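You operate a simulated robot arm through the tools that you are given. There is no shell and no other tool.

Carry out the task below with a simulated robot arm. There is one attempt and no reset: what you move stays moved.

JOB
Tare the open jar, fill it to 100 ml with plain water and weigh the water.
Fine: press tare once; leave the jar open on the pan, balance on; close the knob. Set down upright: glass jar.

Only the result counts: the job must be done as asked and must still hold three seconds after the hand-in. Knocking over, shifting, dropping, spilling or breaking anything else fails it.

ROBOT AND FRAMES
A 7-joint arm with a two-finger parallel gripper, fixed in place. Base frame: the origin is at the foot of the arm, x ahead of it, y to its left, z up. Lengths are in mm, angles in degrees, forces in N, time in s.
With the tool pointing down near the work surface it reaches from about 240 to 680 mm from the base axis. Its first joint turns from -66.0 to 66.0 degrees. Payload 2.4 kg.
Tool frame: the origin (TCP) lies between the finger pads and is the grasp point; the fingertips stand 30 mm ahead of it; z points along the fingers, y is the line along which they close. The gripper opens to 94 mm. The fingers are 28 mm wide and 10 mm thick; the gripper's body (50 by 96 mm) begins 55 mm behind the TCP.
Orientation is told as [roll, pitch, yaw] about the base's x, y, z axes, in that order, counted from this pose: with the fingers straight down and closing along the base's y, the tool's x points along the base's -x, its y along +y and its z along -z.

CONTROLS
- The arm moves only by the tool servo_tool. Its argument "commands" is a list of rows, each a list of 6 numbers: the shift along the base's x, y, z in mm, then the turn, a rotation vector about the base's x, y, z in degrees. In form: [[tx, ty, tz, ax, ay, az], ...]. A call has 1 to 20 rows; each row is the pose to reach, as a shift and turn from the pose commanded when the call began. "claw" is the gripper command, from -1 (fully open) to 1 (shut), values between in proportion, set as the call begins (left out, the last holds). A row lasts 0.2 s, in which the tool goes at most 50 mm and 8.6 degrees; a call with a longer step from one row to the next is refused whole, and so is a gripper value outside its range. Where a pose cannot be reached the arm comes as near as it can. A force on the tool above 50 N (or 10 N above the force at the start of the call, whichever is more), or a blocked arm, ends the call early, and 0.2 s more pass. The fingers move at their own pace (about 153 mm/s each) and stop on an object; they squeeze with about 24 N. The grip force told is the motor's: it shows also when the fingers shut on nothing. Time passes only in rows, and 0.2 s behind the last, so rows that repeat a pose let the fingers close. The reply holds the time, the measured pose of the TCP, the force on the tool along the base axes, the opening and the grip force, in the units named above and with some noise, with the torque about the TCP (base axes, N m) and any sound that the robot's microphone picked up.
- Cameras (640 x 400 px; columns grow to the right, rows downward): "scene" is fixed at [56.7, 489, 1446.8]; the picture's right is [-0.55, -0.83, 0.00], its down [-0.44, 0.29, -0.85] and it looks along [0.71, -0.47, -0.53] (base axes); focal length 245 px, centre (320, 200). "wrist" rides on the gripper at [76, 14, -102] in the tool frame; the picture's right is [-0.18, 0.98, 0.00], its down [-0.75, -0.14, -0.64] and it looks along [-0.63, -0.12, 0.77] (tool axes); focal length 243 px, centre (320, 200). There is no depth. A picture from a camera that has moved, and an enlarged one, comes with that camera's place and axes in the base frame and with its lens.
- capture(camera): a new picture of that camera. It takes no simulated time.
- inspect(camera, box): a new picture of the part [left, top, right, bottom] of that camera's present view, enlarged. It takes no simulated time.
- hand_in(): hands the job in; it is judged then, once.

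Places have to be worked out from the pictures, the camera data and where the tool is seen. Open the gripper and draw the arm clear of the work before you hand the job in, unless the task says otherwise.

The tools are called after "Call:" as a command line: name --pt "numbers of a row" for each row, then --argument value for the rest, lists and objects as JSON in quotes. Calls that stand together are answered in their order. servo_tool: Moves the arm, as the interface text tells. Its arguments: {"type":"object","properties":{"commands":{"type":"array","items":{"type":"array","items":{"type":"number"}}},"claw":{"type":"number"}},"required":["commands"]} The other tools are called the same way: capture (camera) takes a picture; inspect (camera, box) takes an enlarged picture of a part of a camera's view; hand_in () hands the job in.

At the start:

```text
t: 0.0
position: [345.0, -77.0, 1353.2]
tool_rot: [0.0, 0.0, 0.0]
wrist_force: [0.2, 0.0, 0.3]
moment: [0.01, 0.02, -0.01]
gripper_width: 93.7
finger_force: 0.1
```

scene: 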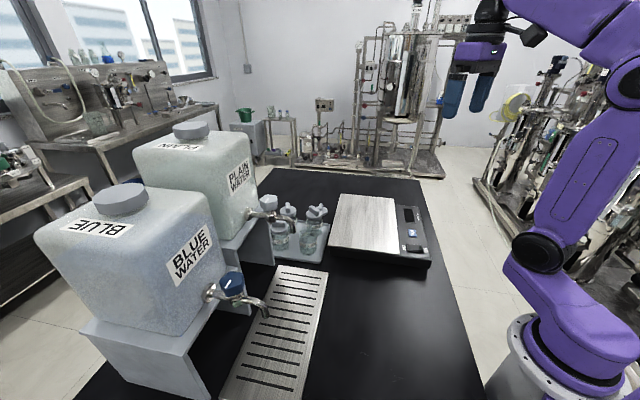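
wrist: 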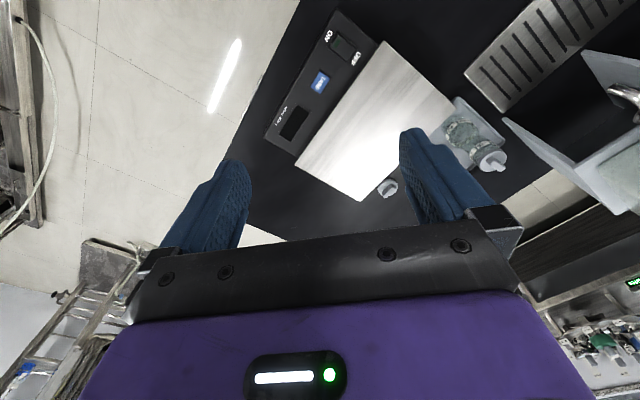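

I start by looking closely at the scene: two water tanks with taps, jars on a tray, and a balance. I enlarge the key regions before moving anything.

Call:
inspect --camera "scene" --box '[230, 180, 350, 270]'

Call:
inspect --camera "scene" --box '[310, 180, 450, 270]'

Call:
inspect --camera "scene" --box '[180, 250, 340, 400]'

Call:
inspect --camera "wrist" --box '[260, 0, 520, 210]'

```text
4.44 times, centred on (290, 225) of scene
camera zoom: at [56.7, 489.0, 1446.8], right [-0.55, -0.83, 0.0], down [-0.44, 0.29, -0.85], along [0.71, -0.47, -0.53], focal length 1090 px, centre (453, 89)
```

zoom: 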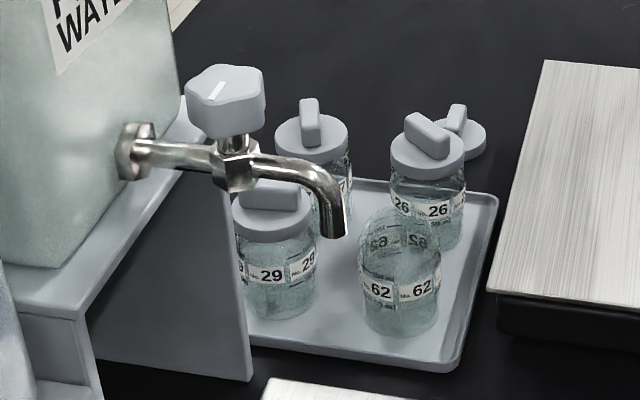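

```text
4.44 times, centred on (380, 225) of scene
camera zoom: at [56.7, 489.0, 1446.8], right [-0.55, -0.83, 0.0], down [-0.44, 0.29, -0.85], along [0.71, -0.47, -0.53], focal length 1090 px, centre (53, 89)
```

zoom: 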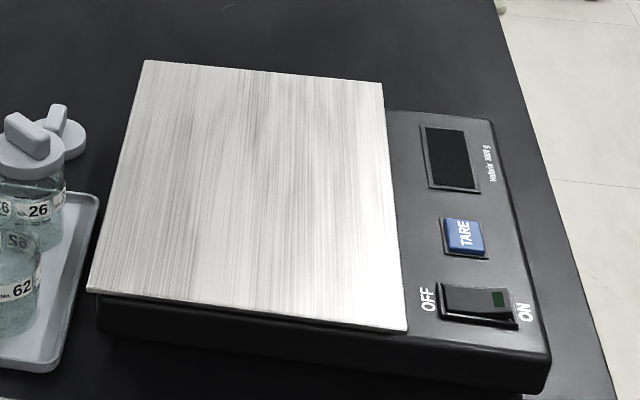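

```text
2.67 times, centred on (260, 325) of scene
camera zoom: at [56.7, 489.0, 1446.8], right [-0.55, -0.83, 0.0], down [-0.44, 0.29, -0.85], along [0.71, -0.47, -0.53], focal length 654 px, centre (480, -133)
```

zoom: 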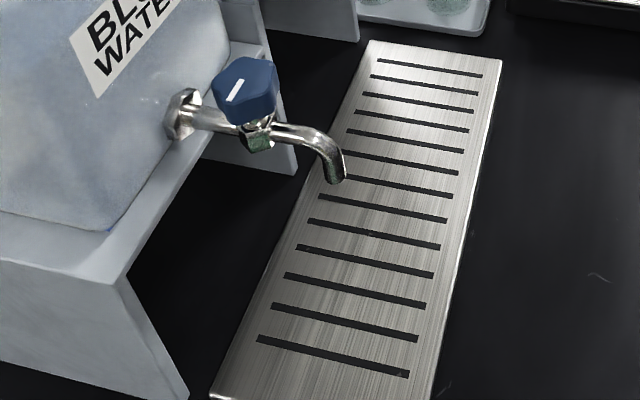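

```text
1.90 times, centred on (390, 105) of wrist
camera zoom: at [269.4, -62.9, 1456.6], right [0.18, 0.98, 0.0], down [0.75, -0.14, 0.64], along [0.63, -0.12, -0.77], focal length 462 px, centre (187, 381)
```

zoom: 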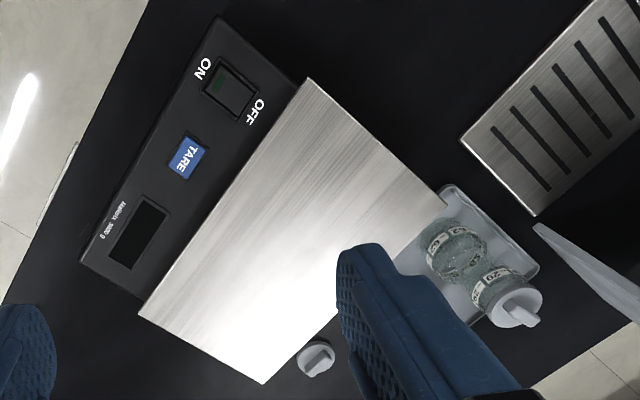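

The two views put the table top near z≈900, TARE near (400,-89,930), open jar 62 near (540,200), and the plain tap spout above the end of the grate near (490,280). I move the wrist camera to a high standpoint for a better look at the taps and jars.

Call:
servo_tool --pt "0 35 -10 0 0 0" --pt "0 70 -25 0 0 0" --pt "0 105 -40 0 0 0" --pt "0 140 -55 0 0 0" --pt "0 175 -70 0 0 0" --pt "0 210 -85 0 0 0" --pt "-2 245 -100 0 0 0" --pt "-3 280 -115 0 0 0" --pt "-4 315 -134 0 0 0" --pt "-5 351 -153 0 0 0" --pt "-5 351 -153 0 0 0" --claw -1

```text
t: 2.4
position: [340.6, 272.4, 1197.8]
tool_rot: [0.0, -0.1, 0.0]
wrist_force: [0.3, -0.2, -0.1]
moment: [-0.01, 0.01, 0.03]
gripper_width: 94.1
finger_force: 0.0
```

The arm reached the viewpoint; I take wrist and scene pictures from here.

Call:
capture --camera "wrist"

Call:
capture --camera "scene"

```text
taken
camera wrist: at [263.9, 287.8, 1300.8], right [0.18, 0.98, 0.0], down [0.75, -0.14, 0.64], along [0.63, -0.12, -0.77], focal length 243 px, centre (320, 200)
```

wrist: 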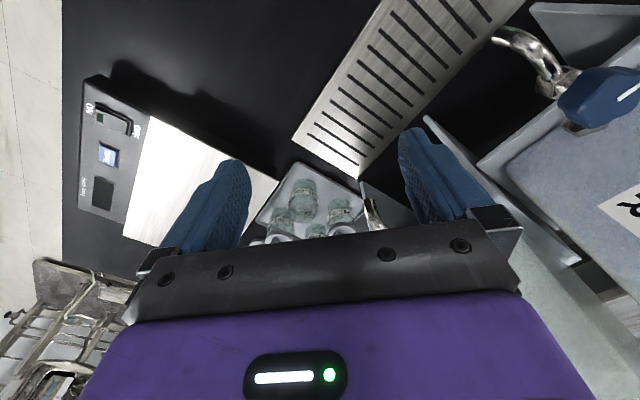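

```text
taken
```

scene: 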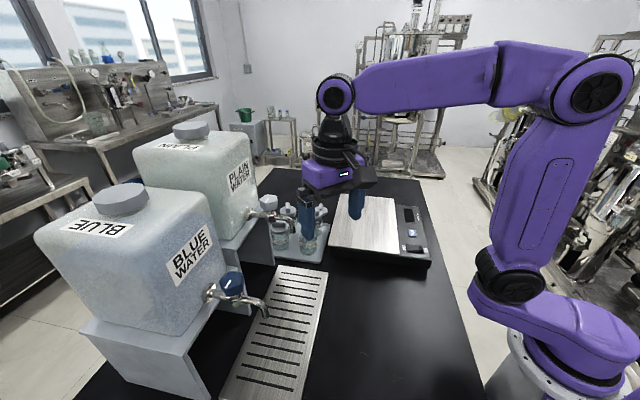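

The gripper body hides the lower half of the view, so I move the tool further out so the jars and plain tap fall in the upper half.

Call:
servo_tool --pt "30 -18 15 0 0 0" --pt "60 -36 25 0 0 0" --pt "95 -54 32 0 0 0" --pt "129 -72 32 0 0 0" --pt "129 -72 32 0 0 0"

Call:
capture --camera "wrist"

```text
t: 3.6
position: [467.6, 199.0, 1229.6]
tool_rot: [0.0, -0.1, 0.0]
wrist_force: [-0.5, 0.3, -0.2]
moment: [0.02, -0.01, 0.01]
gripper_width: 94.1
finger_force: 0.2
```

```text
taken
camera wrist: at [392.6, 213.7, 1334.5], right [0.18, 0.98, 0.0], down [0.75, -0.14, 0.64], along [0.63, -0.12, -0.77], focal length 243 px, centre (320, 200)
```

wrist: 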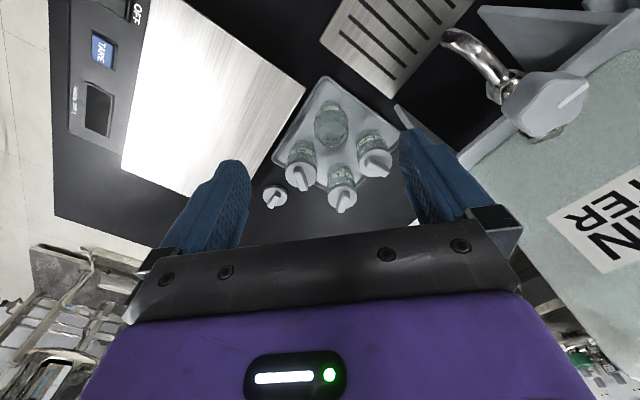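

This view shows the jars, plain tap and balance well; I enlarge them.

Call:
inspect --camera "wrist" --box '[400, 0, 640, 150]'

Call:
inspect --camera "wrist" --box '[255, 65, 415, 225]'

Call:
inspect --camera "wrist" --box '[50, 0, 310, 200]'

```text
2.67 times, centred on (520, 75) of wrist
camera zoom: at [392.6, 213.7, 1334.5], right [0.18, 0.98, 0.0], down [0.75, -0.14, 0.64], along [0.63, -0.12, -0.77], focal length 647 px, centre (-213, 533)
```

zoom: 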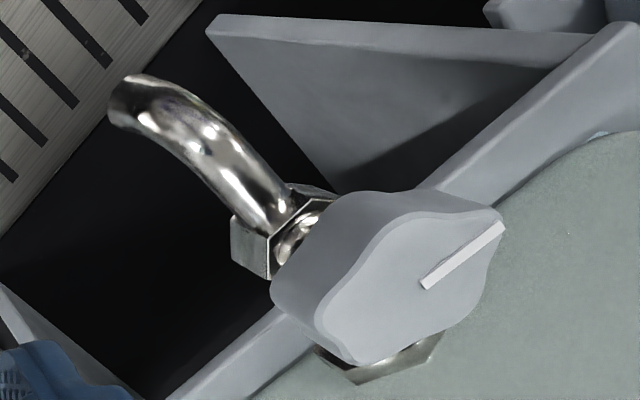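

```text
2.50 times, centred on (335, 145) of wrist
camera zoom: at [392.6, 213.7, 1334.5], right [0.18, 0.98, 0.0], down [0.75, -0.14, 0.64], along [0.63, -0.12, -0.77], focal length 606 px, centre (282, 338)
```

zoom: 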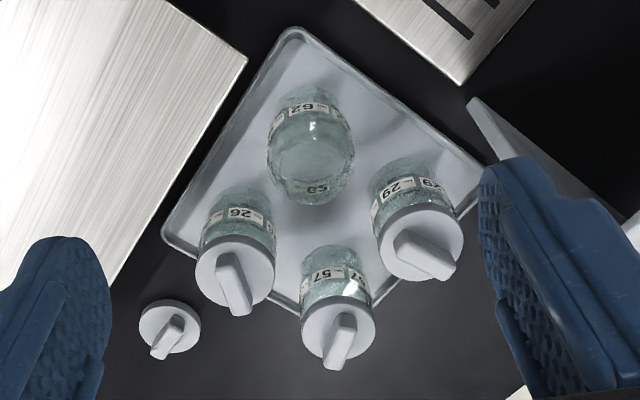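

```text
2.00 times, centred on (180, 100) of wrist
camera zoom: at [392.6, 213.7, 1334.5], right [0.18, 0.98, 0.0], down [0.75, -0.14, 0.64], along [0.63, -0.12, -0.77], focal length 485 px, centre (600, 400)
```

zoom: 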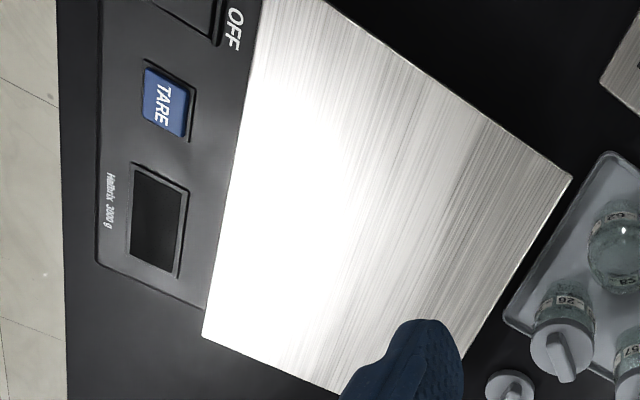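

I enlarge the open jar, the balance switch area, and the knob further to get sizes and graduation marks.

Call:
inspect --camera "wrist" --box '[305, 90, 365, 155]'

Call:
inspect --camera "scene" --box '[270, 195, 325, 260]'

Call:
inspect --camera "scene" --box '[395, 195, 445, 265]'

Call:
inspect --camera "scene" --box '[245, 185, 315, 245]'

```text
6.15 times, centred on (335, 122) of wrist
camera zoom: at [392.6, 213.7, 1334.5], right [0.18, 0.98, 0.0], down [0.75, -0.14, 0.64], along [0.63, -0.12, -0.77], focal length 1493 px, centre (228, 677)
```

zoom: 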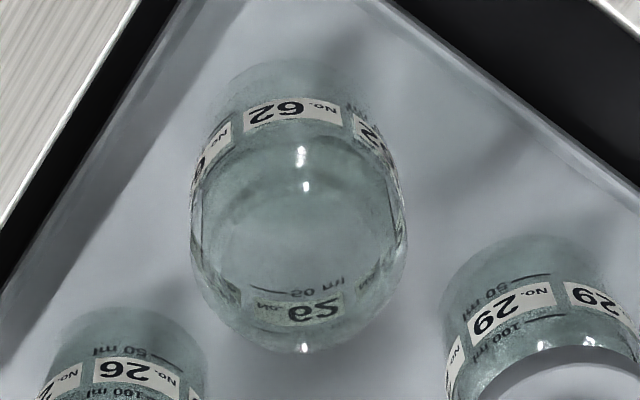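

```text
6.15 times, centred on (298, 228) of scene
camera zoom: at [56.8, 489.0, 1446.8], right [-0.55, -0.83, 0.0], down [-0.44, 0.29, -0.85], along [0.71, -0.47, -0.53], focal length 1509 px, centre (458, 31)
```

zoom: 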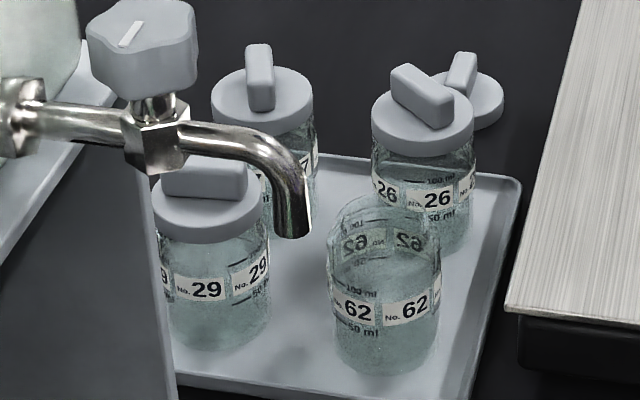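

```text
5.71 times, centred on (420, 230) of scene
camera zoom: at [56.8, 489.0, 1446.8], right [-0.55, -0.83, 0.0], down [-0.44, 0.29, -0.85], along [0.71, -0.47, -0.53], focal length 1401 px, centre (-251, 29)
```

zoom: 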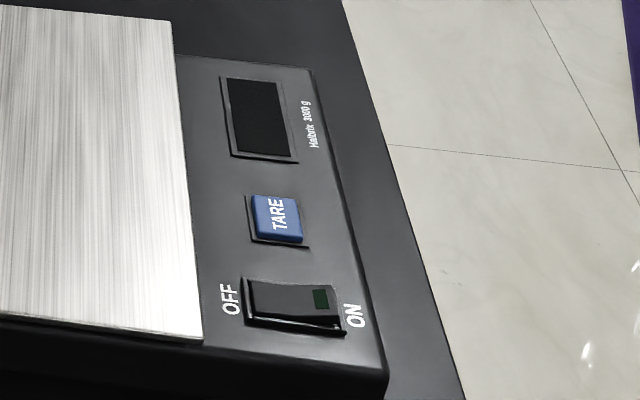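

```text
6.67 times, centred on (280, 215) of scene
camera zoom: at [56.8, 489.0, 1446.8], right [-0.55, -0.83, 0.0], down [-0.44, 0.29, -0.85], along [0.71, -0.47, -0.53], focal length 1635 px, centre (587, 100)
```

zoom: 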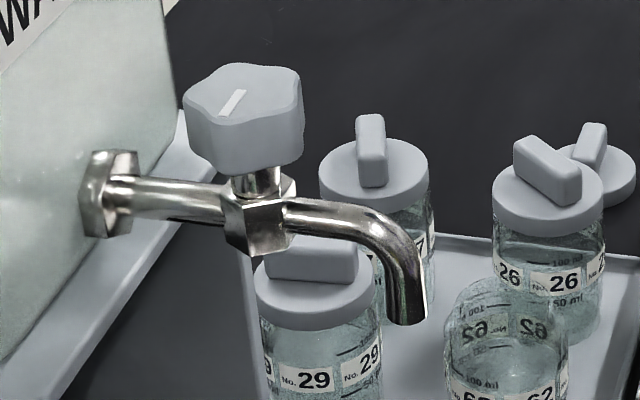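

The jars carry 50/100 ml marks, the balance display is dark and the rocker seems to be at OFF. I move over the balance panel for a close look at the rocker and TARE button.

Call:
servo_tool --pt "-15 -40 0 0 0 0" --pt "-30 -80 0 0 0 0" --pt "-45 -120 -10 0 0 0" --pt "-60 -158 -30 0 0 0" --pt "-80 -195 -60 0 0 0" --pt "-100 -230 -95 0 0 0" --pt "-118 -269 -130 0 0 0" --pt "-118 -269 -130 0 0 0"

Call:
capture --camera "wrist"

```text
refused: row 5 steps farther than a row can; nothing moved
```

```text
taken
camera wrist: at [392.6, 213.7, 1334.5], right [0.18, 0.98, 0.0], down [0.75, -0.14, 0.64], along [0.63, -0.12, -0.77], focal length 243 px, centre (320, 200)
```

wrist: 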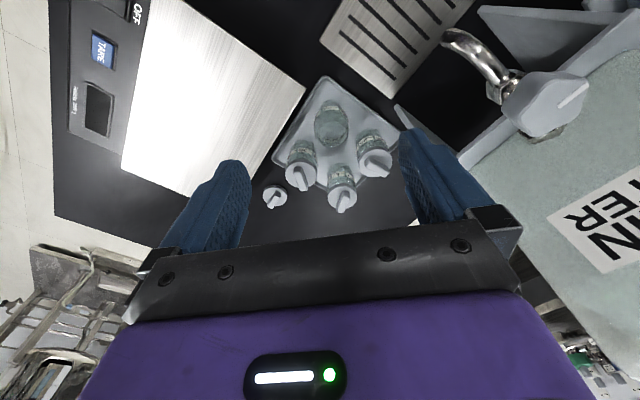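

The call was refused because one step was too long; I resend the same move with smaller steps.

Call:
servo_tool --pt "-13 -30 0 0 0 0" --pt "-26 -60 -5 0 0 0" --pt "-39 -90 -15 0 0 0" --pt "-52 -120 -30 0 0 0" --pt "-65 -150 -45 0 0 0" --pt "-78 -180 -65 0 0 0" --pt "-91 -210 -85 0 0 0" --pt "-105 -240 -107 0 0 0" --pt "-118 -269 -130 0 0 0" --pt "-118 -269 -130 0 0 0"

Call:
capture --camera "wrist"

```text
t: 5.8
position: [350.2, -69.6, 1100.9]
tool_rot: [0.0, -0.2, 0.0]
wrist_force: [1.3, 0.1, -0.3]
moment: [0.0, 0.0, 0.01]
gripper_width: 94.1
finger_force: 0.1
```

```text
taken
camera wrist: at [274.6, -55.0, 1204.1], right [0.18, 0.98, 0.0], down [0.75, -0.14, 0.64], along [0.63, -0.12, -0.77], focal length 243 px, centre (320, 200)
```

wrist: 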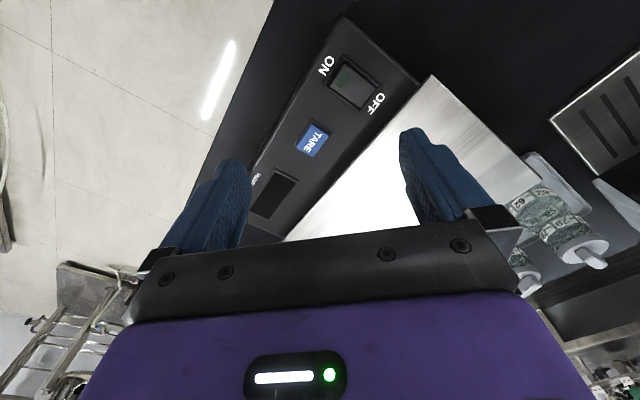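

I enlarge the balance panel.

Call:
inspect --camera "wrist" --box '[300, 40, 400, 110]'

Call:
inspect --camera "wrist" --box '[240, 100, 350, 230]'

```text
5.71 times, centred on (350, 75) of wrist
camera zoom: at [274.6, -55.0, 1204.1], right [0.18, 0.98, 0.0], down [0.75, -0.14, 0.64], along [0.63, -0.12, -0.77], focal length 1386 px, centre (149, 914)
```

zoom: 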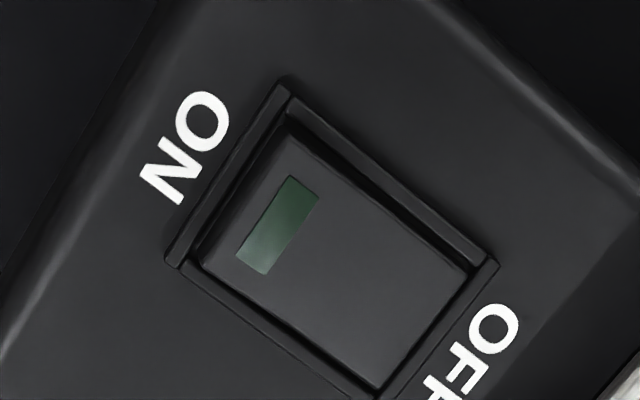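

```text
3.08 times, centred on (295, 165) of wrist
camera zoom: at [274.6, -55.0, 1204.1], right [0.18, 0.98, 0.0], down [0.75, -0.14, 0.64], along [0.63, -0.12, -0.77], focal length 746 px, centre (397, 308)
```

zoom: 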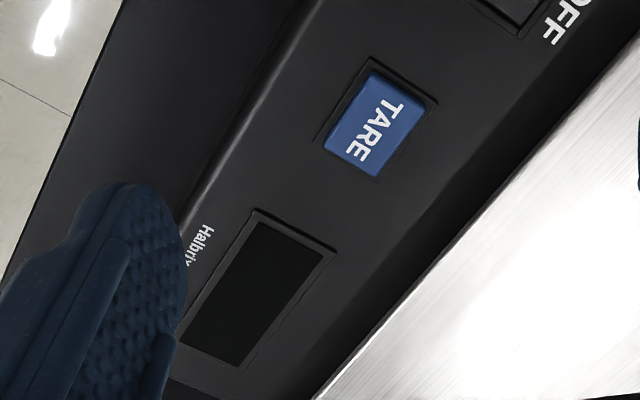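

The rocker's ON end (with the green window) stands up near (336,-45) and TARE is at about (396,-85), z≈948; the whole bench is turned 45°. I close the gripper, turn it -45° about z and come above the ON half of the rocker.

Call:
servo_tool --pt "0 0 0 0 0 -8" --pt "-3 5 -10 0 0 -16" --pt "-6 10 -25 0 0 -24" --pt "-9 15 -40 0 0 -32" --pt "-12 20 -55 0 0 -40" --pt "-16 24 -70 0 0 -45" --pt "-16 24 -80 0 0 -45" --pt "-16 24 -80 0 0 -45" --claw 1

Call:
capture --camera "wrist"

Call:
inspect --camera "scene" --box '[360, 170, 460, 270]'

```text
t: 7.6
position: [335.8, -43.6, 1021.0]
tool_rot: [0.0, -0.1, -45.1]
wrist_force: [-0.1, 0.6, 0.6]
moment: [-0.04, -0.01, 0.01]
gripper_width: 0.0
finger_force: 23.8
```

```text
taken
camera wrist: at [292.7, 20.6, 1124.8], right [0.83, 0.56, 0.0], down [0.43, -0.63, 0.64], along [0.36, -0.53, -0.77], focal length 243 px, centre (320, 200)
```

wrist: 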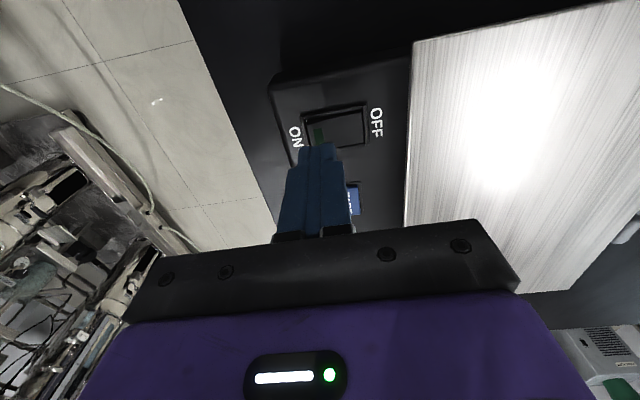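

```text
4.00 times, centred on (410, 220) of scene
camera zoom: at [56.7, 489.0, 1446.8], right [-0.55, -0.83, 0.0], down [-0.44, 0.29, -0.85], along [0.71, -0.47, -0.53], focal length 981 px, centre (-40, 120)
```

zoom: 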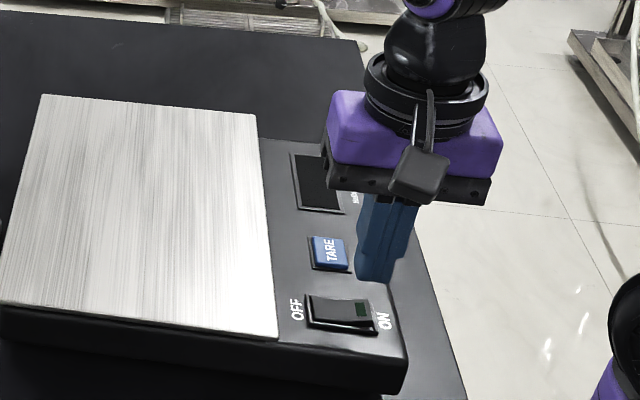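

The ON half projects to about (335,-44), right below the tip (tip now at z≈991). I go down slowly and watch the force.

Call:
servo_tool --pt "-1 -1 -10 0 0 0" --pt "-1 -1 -20 0 0 0" --pt "-1 -1 -26 0 0 0" --pt "-1 -1 -30 0 0 0" --pt "-1 -1 -32 0 0 0"

```text
t: 8.8
position: [333.9, -44.6, 989.3]
tool_rot: [0.0, 0.0, -45.0]
wrist_force: [-0.5, -0.3, 1.7]
moment: [-0.05, 0.0, 0.03]
gripper_width: 0.0
finger_force: 23.7
```

The tip is near z≈959 with only slight force; I continue down in small steps.

Call:
servo_tool --pt "0 0 -1.5 0 0 0" --pt "0 0 -3 0 0 0" --pt "0 0 -4.5 0 0 0" --pt "0 0 -6 0 0 0"

Call:
inspect --camera "scene" --box '[380, 200, 450, 270]'

```text
t: 9.7
position: [333.8, -43.6, 986.2]
tool_rot: [0.2, -0.3, -44.8]
wrist_force: [-7.9, 1.4, 25.0]
moment: [0.2, 0.11, 0.09]
gripper_width: 0.2
finger_force: 23.7
heard: click
stopped in row 4: the force on the tool passed its limit at 58 N (the readings are from after the stop); the commanded pose is now the measured one
```

```text
5.71 times, centred on (415, 235) of scene
camera zoom: at [56.3, 489.1, 1446.8], right [-0.55, -0.83, 0.0], down [-0.44, 0.29, -0.85], along [0.71, -0.47, -0.53], focal length 1401 px, centre (-223, 0)
```

zoom: 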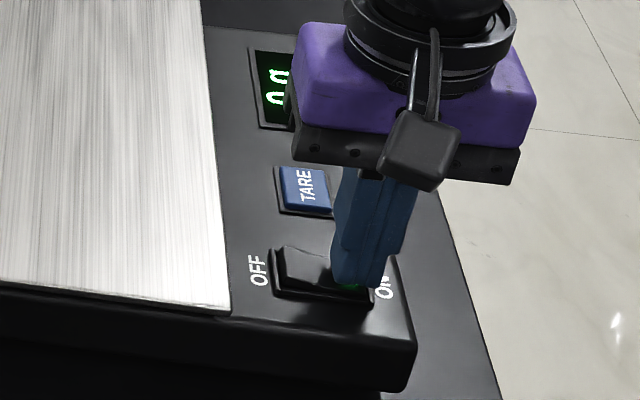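

A click was heard and the display now reads "0 g", so the balance is on. I lift off, turn back to yaw 0 and move towards the jar tray at a safe height.

Call:
servo_tool --pt "0 0 15 0 0 0" --pt "0 0 50 0 0 0" --pt "5 10 90 0 0 8" --pt "15 45 110 0 0 16" --pt "27 80 124 0 0 24" --pt "39 115 124 0 0 32" --pt "51 150 124 0 0 40" --pt "63 185 124 0 0 45" --pt "75 218 124 0 0 45" --pt "86 249 124 0 0 45" --pt "86 249 124 0 0 45" --claw -0.7

Call:
capture --camera "wrist"

Call:
inspect --camera "scene" --box '[380, 190, 450, 270]'

```text
t: 12.1
position: [421.8, 204.7, 1109.2]
tool_rot: [0.1, -0.2, -0.1]
wrist_force: [0.2, -0.1, -0.2]
moment: [-0.01, -0.01, -0.01]
gripper_width: 79.9
finger_force: 0.1
```

```text
taken
camera wrist: at [345.5, 219.0, 1211.9], right [0.18, 0.98, 0.0], down [0.75, -0.14, 0.64], along [0.63, -0.12, -0.76], focal length 243 px, centre (320, 200)
```

wrist: 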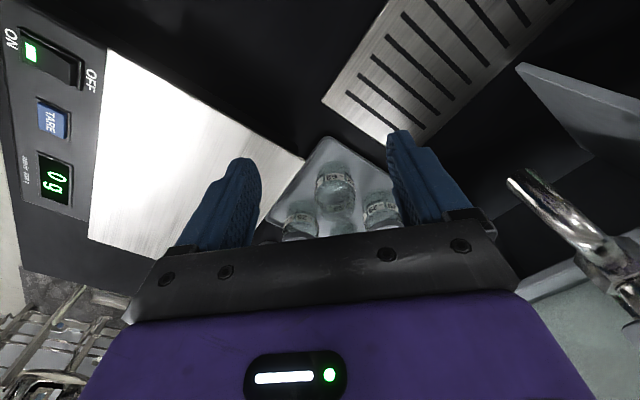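

```text
5.00 times, centred on (415, 230) of scene
camera zoom: at [56.7, 489.0, 1446.8], right [-0.55, -0.83, 0.0], down [-0.44, 0.29, -0.85], along [0.71, -0.47, -0.53], focal length 1226 px, centre (-155, 50)
```

zoom: 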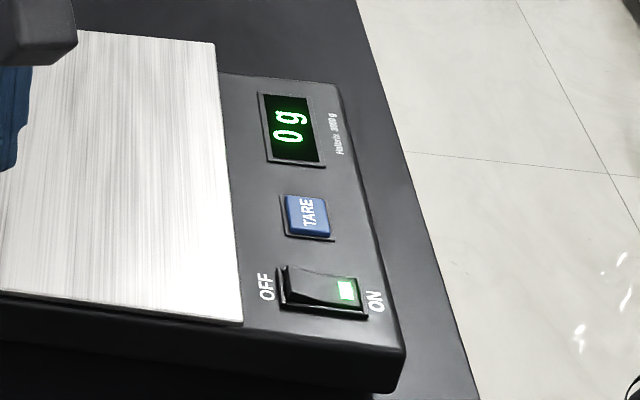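

The balance is on and shows 0 g. Now I pitch the tool 45° (fingers pointing outward and down) and line up with jar 62 at about (548,205), staying ~100 mm back along the tool axis.

Call:
servo_tool --pt "5 0 0 0 -8 0" --pt "10 0 0 0 -16 0" --pt "20 0 -10 0 -24 0" --pt "30 0 -30 0 -32 0" --pt "40 0 -50 0 -40 0" --pt "46 0 -70 0 -45 0" --pt "50 0 -80 0 -45 0" --pt "50 0 -80 0 -45 0"

Call:
capture --camera "wrist"

Call:
inspect --camera "scene" --box '[240, 150, 360, 280]'

```text
t: 13.9
position: [469.6, 204.8, 1030.6]
tool_rot: [0.0, -45.2, 0.1]
wrist_force: [-0.3, 0.9, 0.1]
moment: [0.02, -0.01, -0.02]
gripper_width: 80.0
finger_force: 0.1
out of reach, approached as far as the arm can: row 5
```

```text
taken
camera wrist: at [343.9, 218.9, 1050.6], right [0.13, 0.98, 0.13], down [0.08, -0.14, 0.99], along [0.99, -0.12, -0.09], focal length 243 px, centre (320, 200)
```

wrist: 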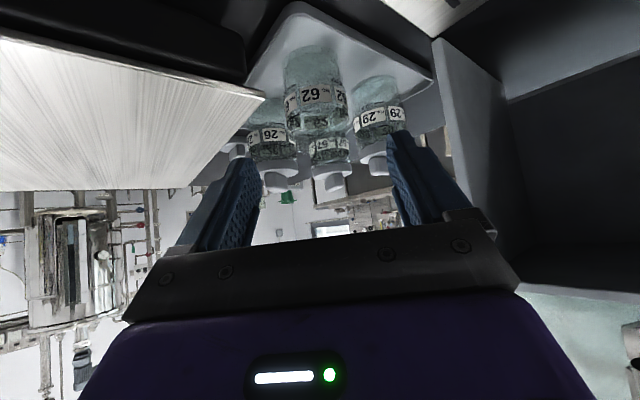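

```text
3.08 times, centred on (300, 215) of scene
camera zoom: at [56.7, 489.0, 1446.8], right [-0.55, -0.83, 0.0], down [-0.44, 0.29, -0.85], along [0.71, -0.47, -0.53], focal length 755 px, centre (382, 154)
```

zoom: 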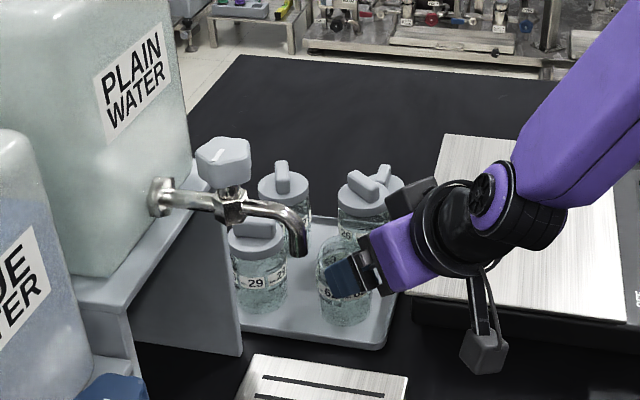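

Jar 62 sits centred between the fingers at y≈203–205. I advance along the tool axis to about 20 mm short of the grasp and check.

Call:
servo_tool --pt "12 -1 -18 0 0 0" --pt "30 -1 -36 0 0 0" --pt "46 -1 -52 0 0 0" --pt "62 -1 -68 0 0 0" --pt "62 -1 -68 0 0 0"

Call:
capture --camera "wrist"

Call:
inspect --camera "scene" --box '[250, 180, 350, 280]'

```text
t: 14.6
position: [499.8, 206.0, 993.6]
tool_rot: [0.0, -45.5, 0.1]
wrist_force: [1.3, 1.7, 1.4]
moment: [-0.06, -0.05, 0.05]
gripper_width: 79.1
finger_force: 0.0
stopped in row 3: the force on the tool passed its limit at 88 N (the readings are from after the stop); the commanded pose is now the measured one
```

```text
taken
camera wrist: at [374.8, 219.4, 1012.1], right [0.13, 0.98, 0.13], down [0.07, -0.14, 0.99], along [0.99, -0.11, -0.09], focal length 243 px, centre (320, 200)
```

wrist: 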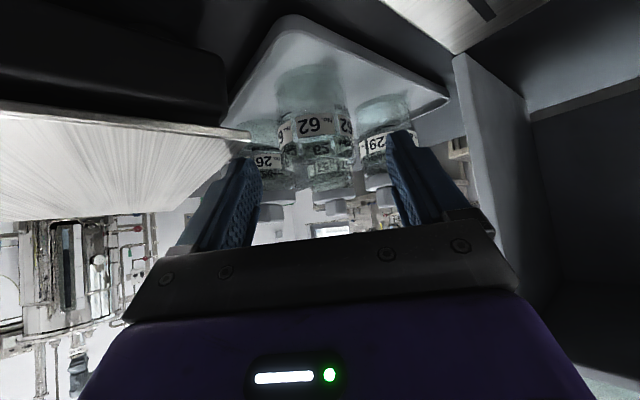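

```text
4.00 times, centred on (300, 230) of scene
camera zoom: at [56.7, 489.0, 1446.8], right [-0.55, -0.83, 0.0], down [-0.44, 0.29, -0.85], along [0.71, -0.47, -0.53], focal length 981 px, centre (400, 80)
```

zoom: 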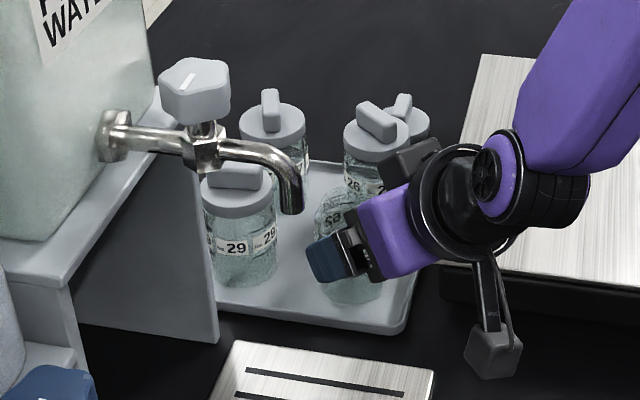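

The motion stopped on a contact (88 N peak), most likely the -y finger against the balance pan's corner. I stay put and check whether anything moved.

Call:
inspect --camera "wrist" --box '[180, 80, 320, 220]'

Call:
inspect --camera "scene" --box '[310, 180, 450, 270]'

Call:
inspect --camera "scene" --box '[270, 195, 325, 260]'

```text
2.86 times, centred on (250, 150) of wrist
camera zoom: at [374.8, 219.4, 1012.1], right [0.13, 0.98, 0.13], down [0.07, -0.14, 0.99], along [0.99, -0.11, -0.09], focal length 693 px, centre (520, 343)
```

zoom: 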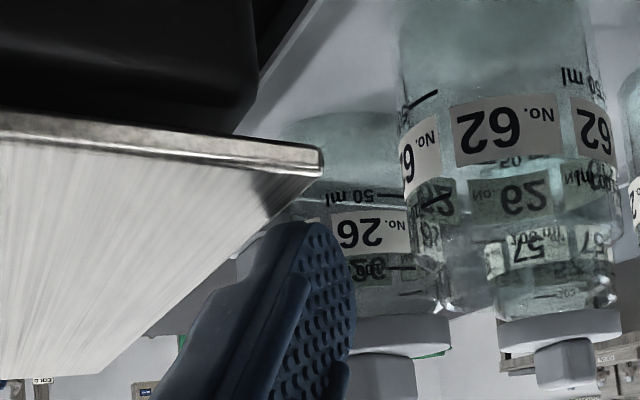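

```text
4.44 times, centred on (380, 225) of scene
camera zoom: at [56.7, 489.0, 1446.8], right [-0.55, -0.83, 0.0], down [-0.44, 0.29, -0.85], along [0.71, -0.47, -0.53], focal length 1090 px, centre (53, 89)
```

zoom: 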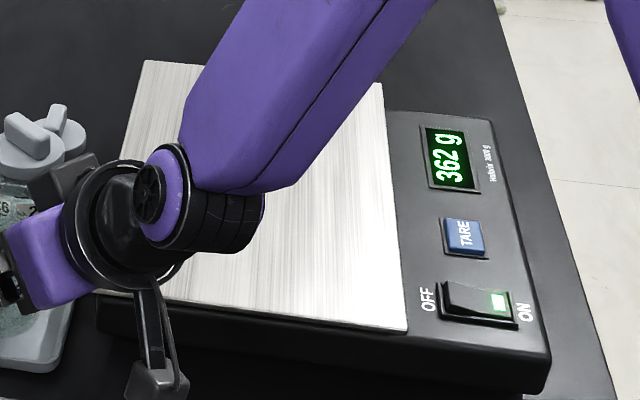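

```text
6.15 times, centred on (298, 228) of scene
camera zoom: at [56.7, 489.0, 1446.8], right [-0.55, -0.83, 0.0], down [-0.44, 0.29, -0.85], along [0.71, -0.47, -0.53], focal length 1509 px, centre (458, 31)
```

zoom: 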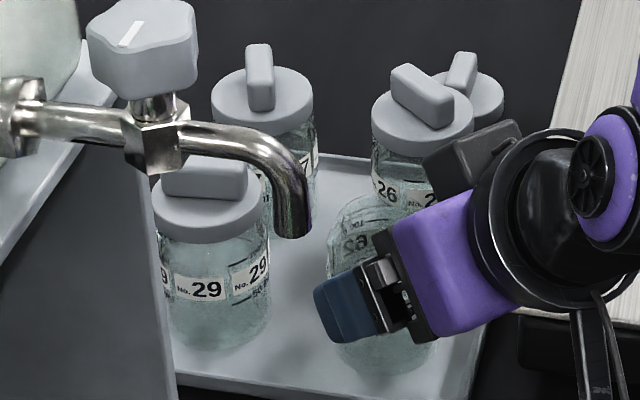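

The balance shows 362 g: the -y finger's lower tip is resting on the pan edge, but the balance and jars have not moved in the picture. I lift straight off, and will pick the jar with the tool vertical instead, which keeps clear of pan and neighbours.

Call:
servo_tool --pt "0 0 12 0 0 0" --pt "-5 0 40 0 0 0" --pt "-10 0 80 0 0 0" --pt "-10 0 110 0 8 0" --pt "-5 0 130 0 16 0" --pt "0 0 140 0 24 0" --pt "0 0 140 0 32 0" --pt "0 0 140 0 40 0" --pt "0 0 140 0 45.5 0" --pt "0 0 140 0 45.5 0"

Call:
inspect --camera "scene" --box '[310, 180, 450, 270]'

Call:
capture --camera "wrist"

```text
t: 16.8
position: [499.7, 204.0, 1133.1]
tool_rot: [0.2, 0.2, 0.1]
wrist_force: [-0.3, 0.3, -0.5]
moment: [0.0, 0.05, 0.01]
gripper_width: 80.0
finger_force: 0.0
```

```text
4.44 times, centred on (380, 225) of scene
camera zoom: at [56.8, 489.0, 1446.8], right [-0.55, -0.83, 0.0], down [-0.44, 0.29, -0.85], along [0.71, -0.47, -0.53], focal length 1090 px, centre (53, 89)
```

zoom: 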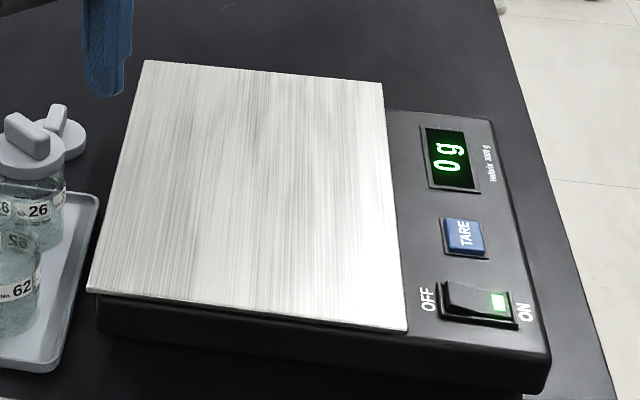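

```text
taken
camera wrist: at [424.9, 217.5, 1236.5], right [0.18, 0.98, 0.0], down [0.76, -0.14, 0.64], along [0.63, -0.12, -0.77], focal length 243 px, centre (320, 200)
```

wrist: 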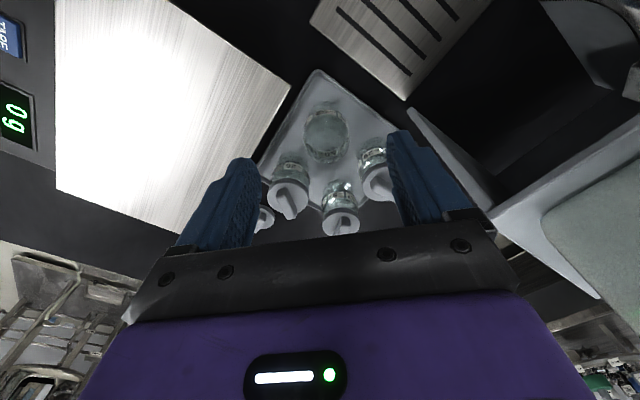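

The balance is back at 0 g and unmoved. I enlarge the jar from this vertical viewpoint to refine its position.

Call:
inspect --camera "wrist" --box '[280, 80, 370, 180]'

```text
4.00 times, centred on (325, 130) of wrist
camera zoom: at [424.9, 217.5, 1236.5], right [0.18, 0.98, 0.0], down [0.76, -0.14, 0.64], along [0.63, -0.12, -0.77], focal length 970 px, centre (300, 480)
```

zoom: 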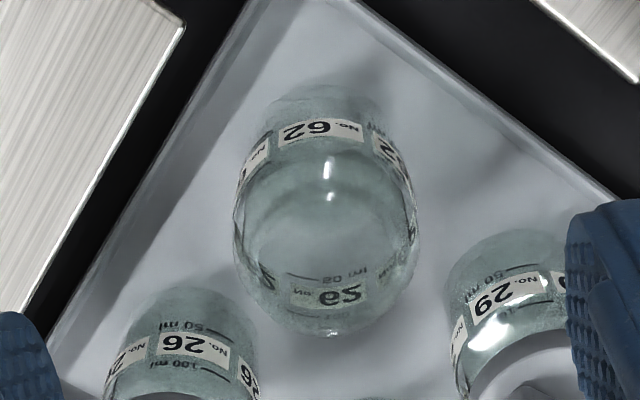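

Jar 62 centre refines to about (549,204), diameter ≈54 mm, rim z≈981. I move above it and descend vertically with the fingers straddling it along y.

Call:
servo_tool --pt "25 0 -10 0 0 0" --pt "49 0 -40 0 0 0" --pt "49 0 -75 0 0 0" --pt "49 0 -105 0 0 0" --pt "49 0 -130 0 0 0" --pt "49 0 -150 0 0 0" --pt "49 0 -165 0 0 0" --pt "49 0 -165 0 0 0"

Call:
capture --camera "wrist"

Call:
inspect --camera "scene" --box '[250, 150, 370, 270]'

```text
t: 18.6
position: [547.9, 205.1, 967.7]
tool_rot: [0.0, 0.1, 0.0]
wrist_force: [-0.1, 0.4, 0.4]
moment: [0.02, -0.03, 0.04]
gripper_width: 80.0
finger_force: 0.2
```

```text
taken
camera wrist: at [473.0, 219.6, 1072.8], right [0.18, 0.98, 0.0], down [0.75, -0.14, 0.64], along [0.63, -0.12, -0.77], focal length 243 px, centre (320, 200)
```

wrist: 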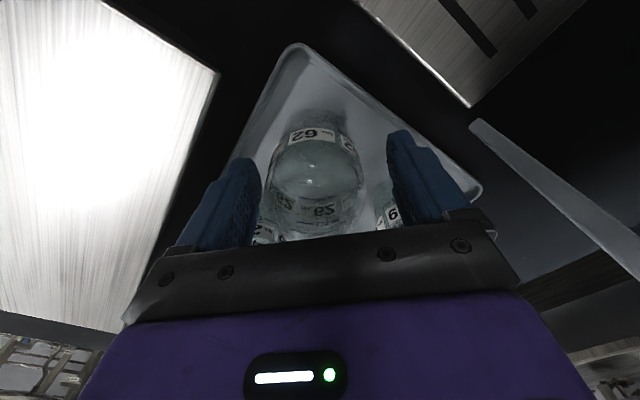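

```text
3.33 times, centred on (310, 210) of scene
camera zoom: at [56.7, 489.0, 1446.8], right [-0.55, -0.83, 0.0], down [-0.44, 0.29, -0.85], along [0.71, -0.47, -0.53], focal length 818 px, centre (353, 167)
```

zoom: 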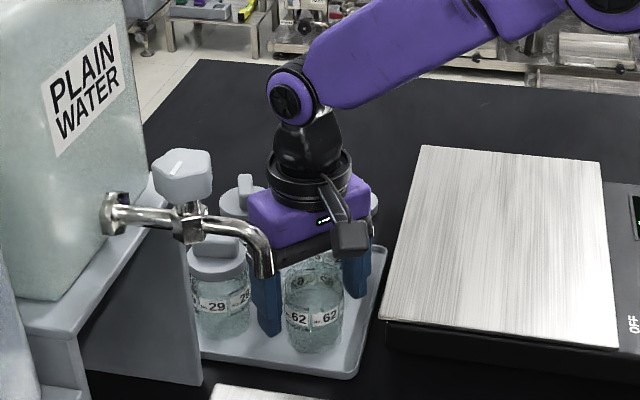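

The fingers straddle jar 62 cleanly. I lower the last 18 mm and then close.

Call:
servo_tool --pt "0 -1 -8 0 0 0" --pt "0 -1 -14 0 0 0" --pt "0 -1 -18 0 0 0" --pt "0 -1 -18 0 0 0"

Call:
servo_tool --pt "0 0 0 0 0 0" --pt "0 0 0 0 0 0" --pt "0 0 0 0 0 0" --pt "0 0 0 0 0 0" --claw 1

Call:
capture --camera "wrist"

```text
t: 19.6
position: [548.0, 205.1, 949.2]
tool_rot: [0.0, 0.1, 0.0]
wrist_force: [0.5, -0.2, 0.1]
moment: [0.0, -0.01, 0.0]
gripper_width: 79.6
finger_force: 0.0
```

```text
t: 20.6
position: [547.8, 204.3, 949.9]
tool_rot: [0.1, 0.0, -0.1]
wrist_force: [0.0, -1.1, 0.7]
moment: [0.0, 0.0, -0.01]
gripper_width: 58.3
finger_force: 23.5
```

```text
taken
camera wrist: at [473.6, 218.1, 1054.0], right [0.18, 0.98, 0.0], down [0.75, -0.14, 0.64], along [0.63, -0.12, -0.77], focal length 243 px, centre (320, 200)
```

wrist: 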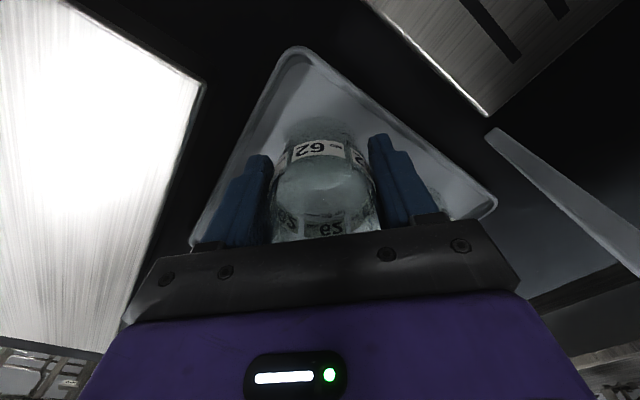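

The grip holds at 58.3 mm width. I lift the jar straight up gently.

Call:
servo_tool --pt "0 0 3 0 0 0" --pt "0 0 8 0 0 0" --pt "0 0 20 0 0 0" --pt "0 0 40 0 0 0" --pt "0 0 65 0 0 0" --pt "0 0 90 0 0 0" --pt "0 0 110 0 0 0" --pt "0 0 110 0 0 0"

Call:
capture --camera "wrist"

Call:
inspect --camera "scene" --box '[250, 130, 370, 270]'

```text
t: 22.4
position: [549.6, 204.9, 1060.0]
tool_rot: [0.1, 0.0, 0.0]
wrist_force: [0.1, -0.5, -2.0]
moment: [-0.02, 0.01, -0.01]
gripper_width: 58.0
finger_force: 24.2
```

```text
taken
camera wrist: at [474.8, 218.8, 1163.7], right [0.18, 0.98, 0.0], down [0.75, -0.14, 0.64], along [0.63, -0.12, -0.77], focal length 243 px, centre (320, 200)
```

wrist: 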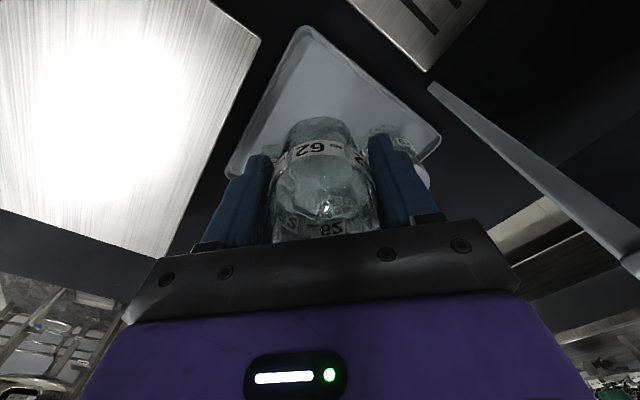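

```text
2.86 times, centred on (310, 200) of scene
camera zoom: at [56.8, 489.0, 1446.8], right [-0.55, -0.83, 0.0], down [-0.44, 0.29, -0.85], along [0.71, -0.47, -0.53], focal length 701 px, centre (349, 200)
```

zoom: 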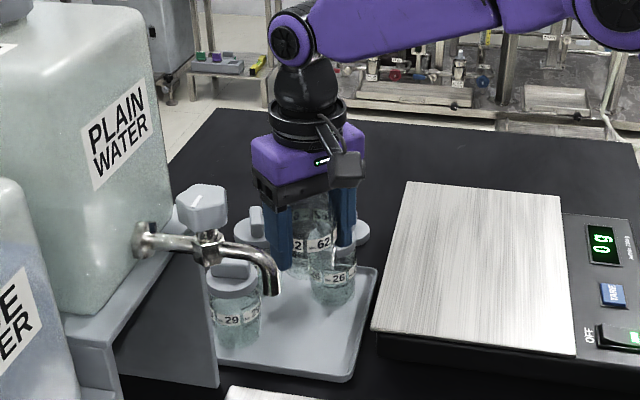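

Jar 62 is lifted upright (weight about 2 N). I carry it over the pan to about (505,15), then lower partway.

Call:
servo_tool --pt "-5 -20 10 0 0 0" --pt "-10 -50 15 0 0 0" --pt "-20 -80 15 0 0 0" --pt "-28 -110 15 0 0 0" --pt "-36 -140 15 0 0 0" --pt "-42 -170 10 0 0 0" --pt "-45 -190 0 0 0 0" --pt "-45 -190 -15 0 0 0" --pt "-45 -190 -30 0 0 0" --pt "-45 -190 -40 0 0 0" --pt "-45 -190 -40 0 0 0"

Call:
capture --camera "wrist"

Call:
inspect --camera "scene" --box '[310, 150, 450, 270]'

```text
t: 24.8
position: [504.6, 14.5, 1020.1]
tool_rot: [0.1, 0.2, 0.1]
wrist_force: [-0.1, 0.0, -1.5]
moment: [0.0, 0.05, -0.02]
gripper_width: 58.4
finger_force: 24.3
```

```text
taken
camera wrist: at [429.1, 28.9, 1124.8], right [0.18, 0.98, 0.0], down [0.75, -0.14, 0.64], along [0.63, -0.12, -0.77], focal length 243 px, centre (320, 200)
```

wrist: 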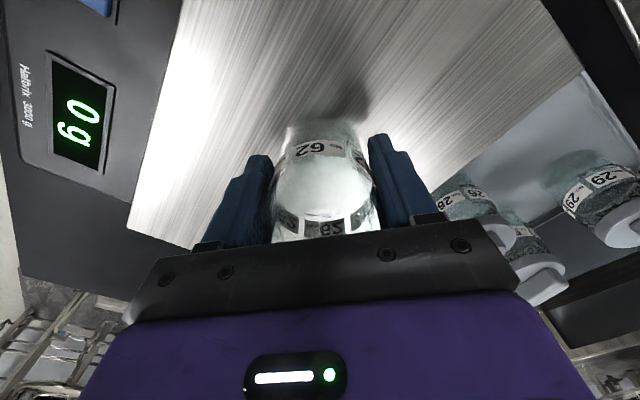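

```text
3.33 times, centred on (380, 210) of scene
camera zoom: at [56.8, 489.0, 1446.8], right [-0.55, -0.83, 0.0], down [-0.44, 0.29, -0.85], along [0.71, -0.47, -0.53], focal length 818 px, centre (120, 167)
```

zoom: 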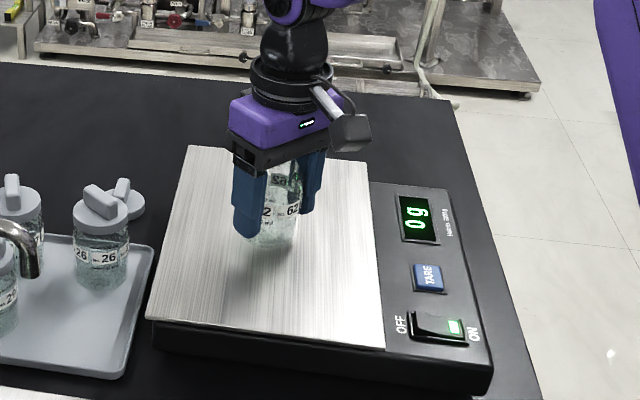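

The jar hangs over the pan with the display still 0 g. I lower it slowly toward contact.

Call:
servo_tool --pt "0 0 -4 0 0 0" --pt "0 0 -7 0 0 0" --pt "0 0 -9 0 0 0" --pt "0 0 -10 0 0 0"

Call:
inspect --camera "wrist" --box '[20, 40, 380, 250]'

```text
t: 25.8
position: [505.3, 14.1, 1010.9]
tool_rot: [0.2, -0.1, 0.1]
wrist_force: [-2.2, 1.5, 15.1]
moment: [-0.04, -0.26, 0.01]
gripper_width: 58.2
finger_force: 23.5
```

```text
1.78 times, centred on (200, 145) of wrist
camera zoom: at [429.8, 28.2, 1114.2], right [0.18, 0.98, 0.0], down [0.75, -0.14, 0.64], along [0.63, -0.12, -0.77], focal length 431 px, centre (533, 298)
```

zoom: 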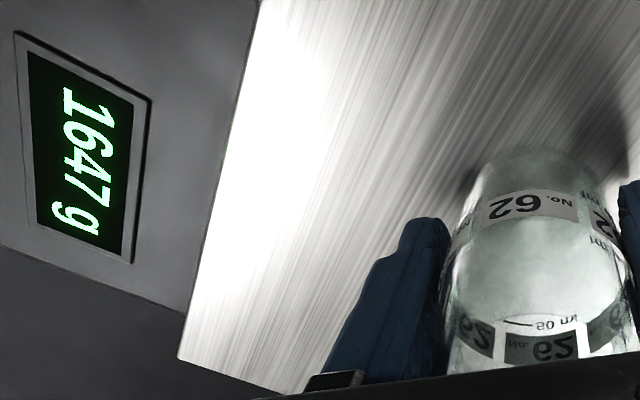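

The jar has made contact (display 1647 g from push). I ease up about 0.8 mm and then open the fingers.

Call:
servo_tool --pt "0 0 0.8 0 0 0" --pt "0 0 0.8 0 0 0"

Call:
inspect --camera "wrist" --box '[20, 40, 380, 250]'

```text
t: 26.4
position: [505.1, 14.8, 1011.1]
tool_rot: [0.2, 0.0, 0.1]
wrist_force: [-0.3, 3.3, 9.4]
moment: [0.01, -0.33, 0.11]
gripper_width: 58.1
finger_force: 23.6
```

```text
1.78 times, centred on (200, 145) of wrist
camera zoom: at [430.1, 28.2, 1114.7], right [0.18, 0.98, 0.0], down [0.75, -0.14, 0.64], along [0.63, -0.12, -0.77], focal length 431 px, centre (533, 298)
```

zoom: 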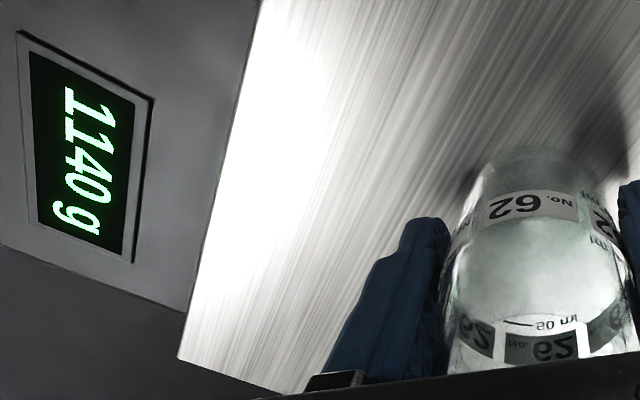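

Still 1140 g; I raise another 0.9 mm so the jar rests with little push.

Call:
servo_tool --pt "0 0 0.9 0 0 0" --pt "0 0 0.9 0 0 0"

Call:
inspect --camera "wrist" --box '[20, 40, 380, 250]'

```text
t: 27.0
position: [504.7, 14.5, 1012.1]
tool_rot: [0.0, 0.2, 0.0]
wrist_force: [0.1, -0.4, 1.5]
moment: [-0.01, -0.11, 0.0]
gripper_width: 58.1
finger_force: 24.3
```

```text
1.78 times, centred on (200, 145) of wrist
camera zoom: at [429.7, 27.6, 1115.4], right [0.18, 0.98, 0.0], down [0.76, -0.14, 0.64], along [0.63, -0.12, -0.77], focal length 431 px, centre (533, 298)
```

zoom: 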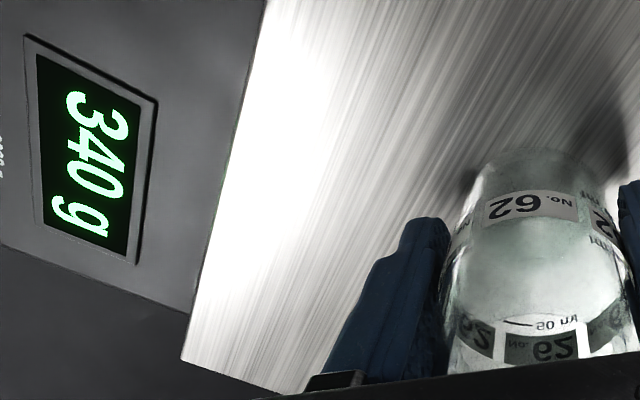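

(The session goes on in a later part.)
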